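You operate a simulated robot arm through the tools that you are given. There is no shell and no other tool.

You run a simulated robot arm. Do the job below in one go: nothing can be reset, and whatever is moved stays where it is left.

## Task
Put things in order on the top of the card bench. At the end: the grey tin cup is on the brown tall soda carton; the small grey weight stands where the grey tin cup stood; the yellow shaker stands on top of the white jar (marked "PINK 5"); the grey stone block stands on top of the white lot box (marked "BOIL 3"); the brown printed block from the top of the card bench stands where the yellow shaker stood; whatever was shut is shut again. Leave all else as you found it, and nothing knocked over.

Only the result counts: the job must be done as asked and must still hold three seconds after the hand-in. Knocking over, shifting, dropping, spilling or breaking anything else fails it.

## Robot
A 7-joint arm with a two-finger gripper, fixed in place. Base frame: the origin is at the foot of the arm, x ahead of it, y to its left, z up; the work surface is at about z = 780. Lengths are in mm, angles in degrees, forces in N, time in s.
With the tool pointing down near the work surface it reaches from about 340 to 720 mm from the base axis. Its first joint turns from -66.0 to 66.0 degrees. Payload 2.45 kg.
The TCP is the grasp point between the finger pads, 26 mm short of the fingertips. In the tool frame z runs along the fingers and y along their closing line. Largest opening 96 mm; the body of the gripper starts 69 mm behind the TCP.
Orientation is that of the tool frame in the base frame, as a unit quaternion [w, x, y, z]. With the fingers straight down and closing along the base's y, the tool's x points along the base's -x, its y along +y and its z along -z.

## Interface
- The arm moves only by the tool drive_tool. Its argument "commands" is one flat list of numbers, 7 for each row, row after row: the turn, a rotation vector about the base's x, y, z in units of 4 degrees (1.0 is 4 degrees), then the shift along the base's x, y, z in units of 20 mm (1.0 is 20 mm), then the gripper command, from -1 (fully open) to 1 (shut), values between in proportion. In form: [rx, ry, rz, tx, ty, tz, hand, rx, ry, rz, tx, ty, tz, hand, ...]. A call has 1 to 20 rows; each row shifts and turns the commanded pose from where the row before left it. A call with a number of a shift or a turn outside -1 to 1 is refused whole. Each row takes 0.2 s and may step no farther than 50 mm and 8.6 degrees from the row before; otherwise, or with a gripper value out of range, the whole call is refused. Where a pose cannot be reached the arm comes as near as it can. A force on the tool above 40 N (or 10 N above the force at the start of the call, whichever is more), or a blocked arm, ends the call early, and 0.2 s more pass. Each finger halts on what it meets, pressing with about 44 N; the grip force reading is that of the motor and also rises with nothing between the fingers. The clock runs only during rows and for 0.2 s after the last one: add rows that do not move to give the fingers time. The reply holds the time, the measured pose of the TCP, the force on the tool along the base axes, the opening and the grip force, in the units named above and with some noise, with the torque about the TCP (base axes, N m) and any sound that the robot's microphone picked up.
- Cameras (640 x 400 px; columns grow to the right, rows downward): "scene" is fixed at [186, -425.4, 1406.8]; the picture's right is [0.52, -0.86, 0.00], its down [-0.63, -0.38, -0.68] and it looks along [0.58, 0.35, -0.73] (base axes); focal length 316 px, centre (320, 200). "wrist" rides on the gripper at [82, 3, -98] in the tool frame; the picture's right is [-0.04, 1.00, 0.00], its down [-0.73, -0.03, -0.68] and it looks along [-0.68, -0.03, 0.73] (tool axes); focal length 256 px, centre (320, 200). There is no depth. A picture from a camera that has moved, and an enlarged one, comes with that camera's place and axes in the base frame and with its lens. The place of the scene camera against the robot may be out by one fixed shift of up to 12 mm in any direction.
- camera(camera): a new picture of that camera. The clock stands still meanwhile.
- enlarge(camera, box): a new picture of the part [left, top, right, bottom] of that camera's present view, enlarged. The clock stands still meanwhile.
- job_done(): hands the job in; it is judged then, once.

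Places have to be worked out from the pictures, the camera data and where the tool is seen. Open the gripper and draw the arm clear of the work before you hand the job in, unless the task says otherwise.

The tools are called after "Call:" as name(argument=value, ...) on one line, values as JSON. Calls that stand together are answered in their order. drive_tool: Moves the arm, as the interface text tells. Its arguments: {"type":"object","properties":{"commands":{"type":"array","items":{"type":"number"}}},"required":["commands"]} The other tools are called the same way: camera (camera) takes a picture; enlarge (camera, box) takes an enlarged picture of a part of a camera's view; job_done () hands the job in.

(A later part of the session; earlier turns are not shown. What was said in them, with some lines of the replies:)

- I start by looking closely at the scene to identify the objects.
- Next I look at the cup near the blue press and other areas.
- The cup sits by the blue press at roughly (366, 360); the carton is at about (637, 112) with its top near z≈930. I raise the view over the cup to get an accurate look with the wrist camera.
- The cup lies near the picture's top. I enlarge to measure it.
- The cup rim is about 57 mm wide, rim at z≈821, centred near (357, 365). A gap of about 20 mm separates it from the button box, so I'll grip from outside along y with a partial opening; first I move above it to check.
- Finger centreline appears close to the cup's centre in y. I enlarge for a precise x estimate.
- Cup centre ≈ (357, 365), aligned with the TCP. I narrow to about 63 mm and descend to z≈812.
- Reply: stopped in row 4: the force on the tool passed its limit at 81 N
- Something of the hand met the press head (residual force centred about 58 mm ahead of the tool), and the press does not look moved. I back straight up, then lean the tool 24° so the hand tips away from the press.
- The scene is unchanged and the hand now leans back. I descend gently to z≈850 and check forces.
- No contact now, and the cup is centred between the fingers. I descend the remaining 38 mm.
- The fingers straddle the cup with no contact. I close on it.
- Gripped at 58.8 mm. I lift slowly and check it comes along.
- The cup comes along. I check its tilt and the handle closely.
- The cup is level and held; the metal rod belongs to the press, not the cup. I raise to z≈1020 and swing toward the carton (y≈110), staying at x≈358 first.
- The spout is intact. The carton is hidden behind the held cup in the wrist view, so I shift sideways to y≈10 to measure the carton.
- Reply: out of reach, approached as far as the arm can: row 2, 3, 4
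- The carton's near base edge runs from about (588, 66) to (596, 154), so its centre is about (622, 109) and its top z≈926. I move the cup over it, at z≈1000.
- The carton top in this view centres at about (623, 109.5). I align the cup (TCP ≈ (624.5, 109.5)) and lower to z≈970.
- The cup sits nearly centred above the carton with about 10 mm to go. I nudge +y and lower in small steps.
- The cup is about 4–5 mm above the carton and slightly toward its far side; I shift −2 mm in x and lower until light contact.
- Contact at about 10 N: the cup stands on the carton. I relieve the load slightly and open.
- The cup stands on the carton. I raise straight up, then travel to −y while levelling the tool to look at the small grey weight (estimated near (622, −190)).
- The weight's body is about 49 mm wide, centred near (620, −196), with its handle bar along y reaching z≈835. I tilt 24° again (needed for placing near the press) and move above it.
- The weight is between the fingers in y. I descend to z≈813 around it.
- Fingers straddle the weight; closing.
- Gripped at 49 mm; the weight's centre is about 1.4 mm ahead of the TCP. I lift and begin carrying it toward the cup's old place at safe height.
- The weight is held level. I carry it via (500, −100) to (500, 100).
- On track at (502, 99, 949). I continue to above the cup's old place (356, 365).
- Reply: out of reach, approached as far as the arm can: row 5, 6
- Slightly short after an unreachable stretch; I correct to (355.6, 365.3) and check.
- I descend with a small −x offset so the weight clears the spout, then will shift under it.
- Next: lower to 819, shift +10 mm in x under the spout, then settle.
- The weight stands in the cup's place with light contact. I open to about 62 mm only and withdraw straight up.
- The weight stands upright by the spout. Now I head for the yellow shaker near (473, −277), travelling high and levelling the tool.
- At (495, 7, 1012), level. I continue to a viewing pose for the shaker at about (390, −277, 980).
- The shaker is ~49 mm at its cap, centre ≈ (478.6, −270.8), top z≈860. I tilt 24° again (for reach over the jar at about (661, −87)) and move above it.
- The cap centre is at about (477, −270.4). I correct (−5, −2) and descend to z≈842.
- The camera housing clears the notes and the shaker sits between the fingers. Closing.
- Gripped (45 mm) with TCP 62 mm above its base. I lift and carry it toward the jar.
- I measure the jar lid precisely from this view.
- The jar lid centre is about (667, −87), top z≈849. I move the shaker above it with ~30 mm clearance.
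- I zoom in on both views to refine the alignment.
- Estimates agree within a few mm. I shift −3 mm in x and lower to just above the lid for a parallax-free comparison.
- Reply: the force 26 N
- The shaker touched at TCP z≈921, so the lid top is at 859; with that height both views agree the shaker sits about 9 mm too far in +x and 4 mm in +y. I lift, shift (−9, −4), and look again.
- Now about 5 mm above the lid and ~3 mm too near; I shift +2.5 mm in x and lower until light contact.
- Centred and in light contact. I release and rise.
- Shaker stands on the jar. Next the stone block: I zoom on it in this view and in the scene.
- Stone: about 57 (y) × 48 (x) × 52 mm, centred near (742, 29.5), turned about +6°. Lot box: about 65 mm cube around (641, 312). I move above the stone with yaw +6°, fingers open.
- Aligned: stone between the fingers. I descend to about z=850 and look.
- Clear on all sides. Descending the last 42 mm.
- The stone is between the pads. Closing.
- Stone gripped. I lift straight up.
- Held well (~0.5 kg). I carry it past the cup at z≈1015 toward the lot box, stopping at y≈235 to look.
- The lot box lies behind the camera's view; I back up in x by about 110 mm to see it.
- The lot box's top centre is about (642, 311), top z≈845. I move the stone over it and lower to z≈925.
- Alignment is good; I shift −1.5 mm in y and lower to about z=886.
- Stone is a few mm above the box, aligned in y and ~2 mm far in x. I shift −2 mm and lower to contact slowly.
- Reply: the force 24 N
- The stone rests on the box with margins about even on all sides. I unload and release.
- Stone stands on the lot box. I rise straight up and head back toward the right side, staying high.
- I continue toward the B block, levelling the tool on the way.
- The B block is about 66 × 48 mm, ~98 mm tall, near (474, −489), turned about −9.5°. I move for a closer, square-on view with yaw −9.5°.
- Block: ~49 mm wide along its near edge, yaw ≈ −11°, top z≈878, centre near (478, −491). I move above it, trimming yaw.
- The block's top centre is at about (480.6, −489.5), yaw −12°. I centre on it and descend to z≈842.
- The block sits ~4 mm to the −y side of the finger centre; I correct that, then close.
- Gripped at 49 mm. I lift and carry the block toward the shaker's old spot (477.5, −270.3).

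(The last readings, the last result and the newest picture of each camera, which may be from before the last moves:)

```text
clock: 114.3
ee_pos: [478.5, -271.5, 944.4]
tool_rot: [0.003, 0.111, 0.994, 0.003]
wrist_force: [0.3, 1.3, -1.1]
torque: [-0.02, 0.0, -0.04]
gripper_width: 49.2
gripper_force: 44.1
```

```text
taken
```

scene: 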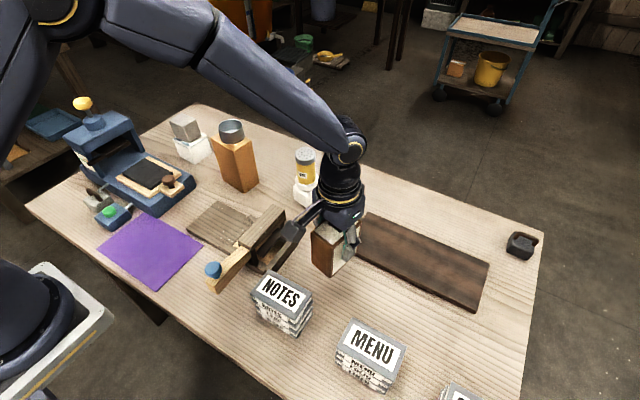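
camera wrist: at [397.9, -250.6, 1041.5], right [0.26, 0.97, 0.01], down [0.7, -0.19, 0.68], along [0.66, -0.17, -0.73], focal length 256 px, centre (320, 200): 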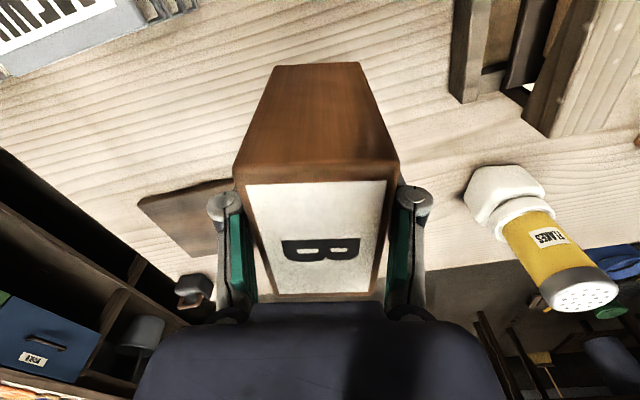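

Positioned above the spot; shaker and jar look fine. I lower the block to just above the bench.

Call:
drive_tool(commands=[0, 0, 0, 0, 0.05, -0.5, 0.2, 0, 0, 0, 0, 0, -0.8, 0.2, 0, 0, 0, 0, 0, -0.8, 0.2, 0, 0, 0, 0, 0, -0.8, 0.2, 0, 0, 0, 0, 0, -0.8, 0.2, 0, 0, 0, 0, 0, -0.6, 0.2, 0, 0, 0, 0, 0, -0.4, 0.2, 0, 0, 0, 0, 0, 0, 0.2])

Call:
enlarge(camera="scene", box=[260, 200, 400, 320])

Call:
camera(camera="wrist")

```text
clock: 116.2
ee_pos: [479.2, -270.7, 850.5]
tool_rot: [0.003, 0.111, 0.994, 0.002]
wrist_force: [-0.9, 0.0, -2.3]
torque: [-0.02, 0.0, 0.02]
gripper_width: 49.1
gripper_force: 44.1
```

```text
3.33 times, centred on (330, 260) of scene
camera zoom: at [186.0, -425.4, 1406.8], right [0.52, -0.86, 0.0], down [-0.63, -0.38, -0.68], along [0.58, 0.35, -0.73], focal length 1053 px, centre (287, 0)
```

zoom: 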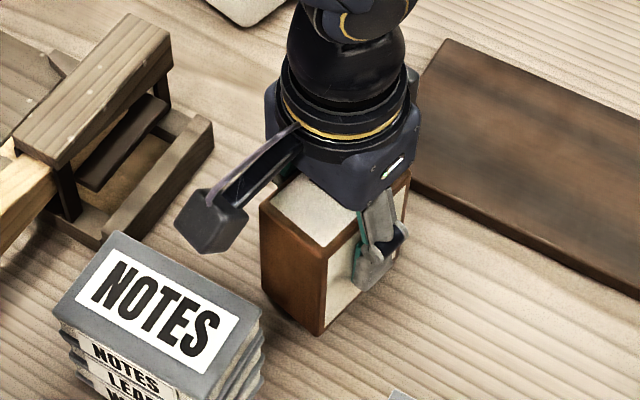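

```text
taken
camera wrist: at [397.9, -251.0, 948.5], right [0.26, 0.97, 0.01], down [0.71, -0.19, 0.68], along [0.66, -0.17, -0.73], focal length 256 px, centre (320, 200)
```

wrist: 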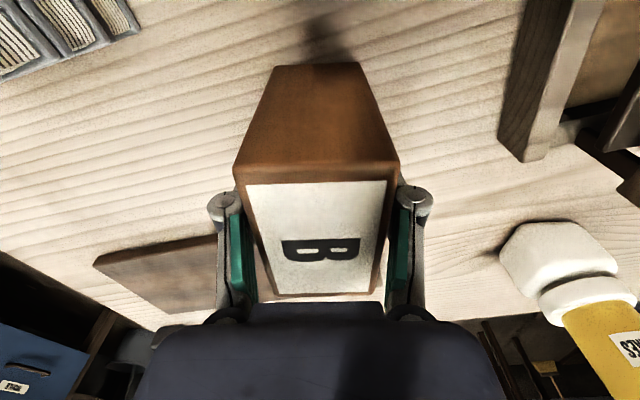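

The block's base projects onto the shaker's old spot within a few mm. I lower the last 9 mm gently.

Call:
drive_tool(commands=[0, 0, 0, -0.05, 0, -0.25, 0.2, 0, 0, 0, 0, 0, -0.13, 0.2, 0, 0, 0, 0, 0, -0.06, 0.2, 0, 0, 0, 0, 0, 0, 0.2])

```text
clock: 117.2
ee_pos: [476.6, -271.1, 841.0]
tool_rot: [0.002, 0.111, 0.994, 0.002]
wrist_force: [1.0, -0.6, -1.6]
torque: [0.0, -0.01, 0.0]
gripper_width: 49.2
gripper_force: 43.8
```

Not yet touching; I lower a little more.

Call:
drive_tool(commands=[0, 0, 0, 0, 0, -0.06, 0.2, 0, 0, 0, 0, 0, -0.05, 0.2, 0, 0, 0, 0, 0, 0, 0.2])

```text
clock: 118.0
ee_pos: [476.9, -270.5, 840.9]
tool_rot: [0.003, 0.11, 0.994, 0.001]
wrist_force: [-5.8, 4.6, 23.6]
torque: [0.21, 0.44, 0.03]
gripper_width: 49.2
gripper_force: 43.8
```

Contact at about 24 N: the block stands on the bench. I unload slightly, open, check, and rise.

Call:
drive_tool(commands=[0, 0, 0, 0, 0, 0.07, 0.2, 0, 0, 0, 0, 0, 0, 0.2, 0, 0, 0, 0, 0, 0, -0.2, 0, 0, 0, 0, 0, 0, -0.5, 0, 0, 0, 0, 0, 0, -0.6, 0, 0, 0, 0, 0, 0, -0.6])

Call:
camera(camera="wrist")

```text
clock: 119.3
ee_pos: [476.0, -269.4, 841.6]
tool_rot: [0.003, 0.112, 0.994, 0.002]
wrist_force: [-0.5, 0.2, 0.1]
torque: [0.02, 0.0, -0.02]
gripper_width: 76.8
gripper_force: 0.0
```

```text
taken
camera wrist: at [397.2, -249.8, 939.0], right [0.26, 0.97, 0.01], down [0.71, -0.19, 0.68], along [0.66, -0.17, -0.73], focal length 256 px, centre (320, 200)
```

wrist: 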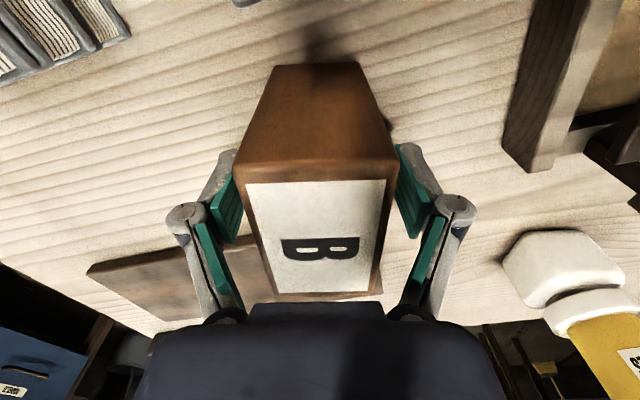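

Released cleanly. I rise straight up well clear of the block, then back toward the base side.

Call:
drive_tool(commands=[0, 0, 0, 0, 0, 0.5, -0.6, 0, 0, 0, 0, 0, 0.8, -0.6, 0, 0, 0, 0, 0, 0.9, -0.6, 0, 0, 0, 0, 0, 0.9, -0.6, 0, 0, 0, 0, 0, 0.9, -0.6, 0, 0, 0, 0, 0, 0.9, -0.8, 0, 0, 0, 0, 0, 0.9, -1, 0, 0, 0, 0, 0, 0.9, -1, 0, 0, 0, 0, 0, 0.9, -1, 0, 0, 0, 0, 0, 0.9, -1, 0, 0, 0, -0.5, 0, 0.9, -1, 0, 0, 0, -0.5, 0.5, 0.9, -1, 0, 0, 0, -0.5, 0.5, 0.5, -1, 0, 0, 0, 0, 0, 0, -1])

Call:
camera(camera="scene")

Call:
camera(camera="wrist")

```text
clock: 122.3
ee_pos: [445.4, -250.2, 1057.9]
tool_rot: [0.002, 0.112, 0.994, 0.003]
wrist_force: [-0.2, 0.2, 0.4]
torque: [0.01, 0.02, -0.03]
gripper_width: 95.9
gripper_force: 0.1
```

```text
taken
```

scene: 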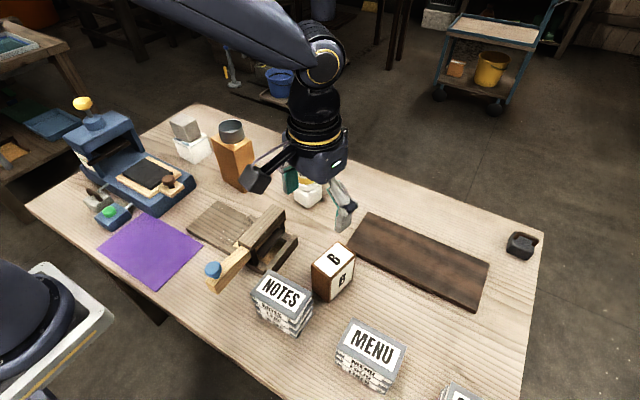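

```text
taken
camera wrist: at [366.1, -229.2, 1156.0], right [0.26, 0.97, 0.01], down [0.71, -0.19, 0.68], along [0.66, -0.17, -0.73], focal length 256 px, centre (320, 200)
```

wrist: 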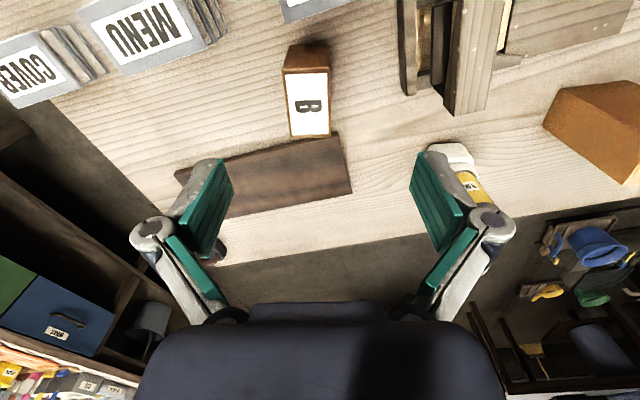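

All placed. I return the arm to near its starting pose for a final unobstructed check.

Call:
drive_tool(commands=[0, 0, 0.2, 0, 0.9, 0.2, -1, 0, 0, 0.2, 0, 0.9, 0.2, -1, 0, 0, 0.2, 0, 0.9, 0.2, -1, 0, 0, 0.2, 0, 0.9, 0.2, -1, 0, 0, 0.2, 0, 0.9, 0.2, -1, 0, 0, 0.2, 0, 0.9, 0.2, -1, 0, 0, 0.2, 0, 0.9, 0.2, -1, 0, 0, 0.2, 0, 0.9, 0.2, -1, 0, 0, 0.2, 0, 0.9, 0.2, -1, 0, 0, 0.2, 0, 0.9, 0.2, -1, 0, 0, 0.2, 0, 0.9, 0.2, -1, 0, 0, 0.2, 0, 0.9, 0.2, -1, 0, 0, 0.2, 0, 0.9, 0.2, -1, 0, 0, 0.2, 0, 0.9, 0.2, -1, 0, 0, 0.2, 0, 0.9, 0.2, -1, 0, 0, 0.2, 0, 0.9, 0, -1, 0, 0, 0, 0, 0, 0, -1])

Call:
camera(camera="scene")

Call:
camera(camera="wrist")

Call:
enlarge(camera="scene", box=[60, 80, 260, 230])

Call:
enlarge(camera="scene", box=[230, 130, 430, 320])

```text
clock: 126.0
ee_pos: [446.6, 38.5, 1116.1]
tool_rot: [0.003, -0.001, 1.0, 0.002]
wrist_force: [0.1, 0.5, 0.1]
torque: [0.02, 0.01, -0.03]
gripper_width: 96.0
gripper_force: 0.0
```

```text
taken
```

scene: 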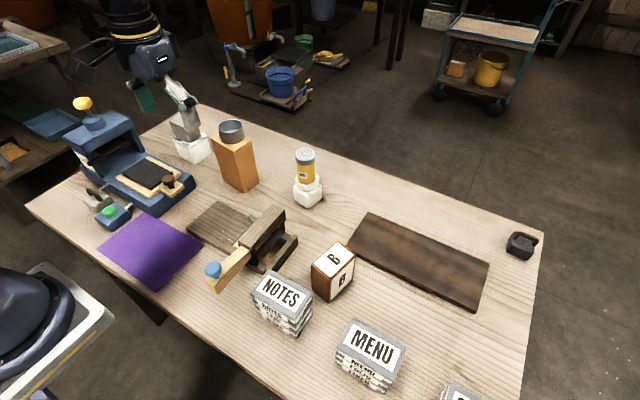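

```text
taken
camera wrist: at [364.2, 40.9, 1214.1], right [0.04, 1.0, 0.01], down [0.73, -0.03, 0.68], along [0.68, -0.02, -0.73], focal length 256 px, centre (320, 200)
```

wrist: 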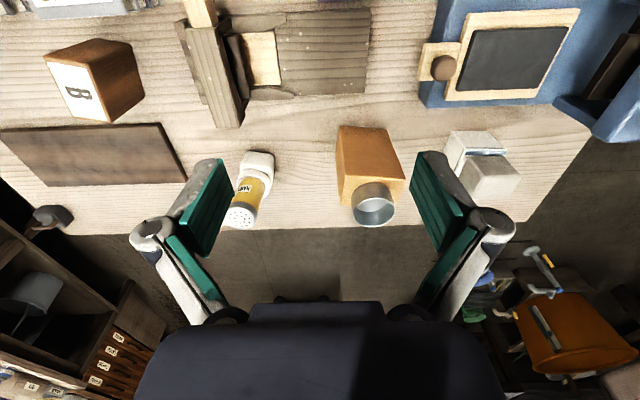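

```text
2.67 times, centred on (160, 155) of scene
camera zoom: at [186.0, -425.4, 1406.8], right [0.52, -0.86, 0.0], down [-0.63, -0.38, -0.68], along [0.58, 0.35, -0.73], focal length 842 px, centre (747, 320)
```

zoom: 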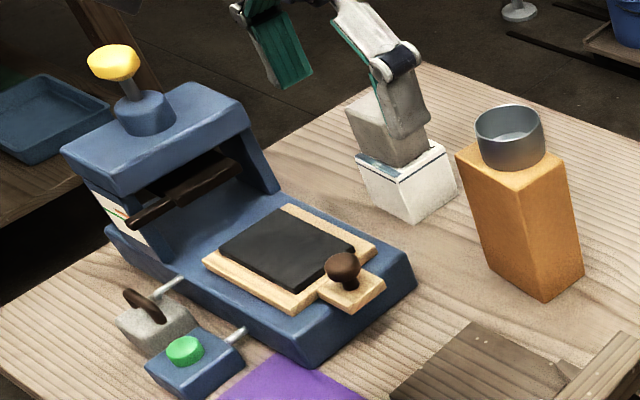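

```text
2.11 times, centred on (330, 225) of scene
camera zoom: at [186.0, -425.4, 1406.8], right [0.52, -0.86, 0.0], down [-0.63, -0.38, -0.68], along [0.58, 0.35, -0.73], focal length 665 px, centre (299, 147)
```

zoom: 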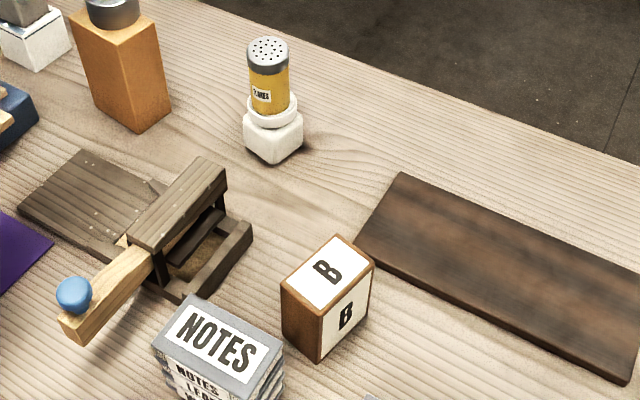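

The check pictures show the following:
- The cup is on the carton.
- The weight stands where the cup was.
- The shaker is on the jar.
- The stone is on the lot box.
- The B block stands where the shaker was.

Nothing else appears moved, nothing had to be opened, and the gripper is open and clear, so I hand the job in.

Call:
job_done()

```text
The job is handed in.
```

I've handed in the job, and the final pictures show everything on the bench as you asked:

- **Grey tin cup:** it stands on the brown soda carton.
- **Small grey weight:** it stands where the cup was, next to the press spout.
- **Yellow shaker:** it stands on the white jar marked "PINK 5".
- **Grey stone block:** it stands on the white lot box marked "BOIL 3".
- **Brown printed block:** it stands where the shaker was, within a few millimetres.

Nothing had to be opened, so there was nothing to shut again.

On my first try for the cup, part of the hand hit the blue press and the force limit stopped the arm at 81 N. Comparing pictures from before and after, the press and everything around it looked unmoved.

I left the gripper open and the arm raised clear near its starting position.
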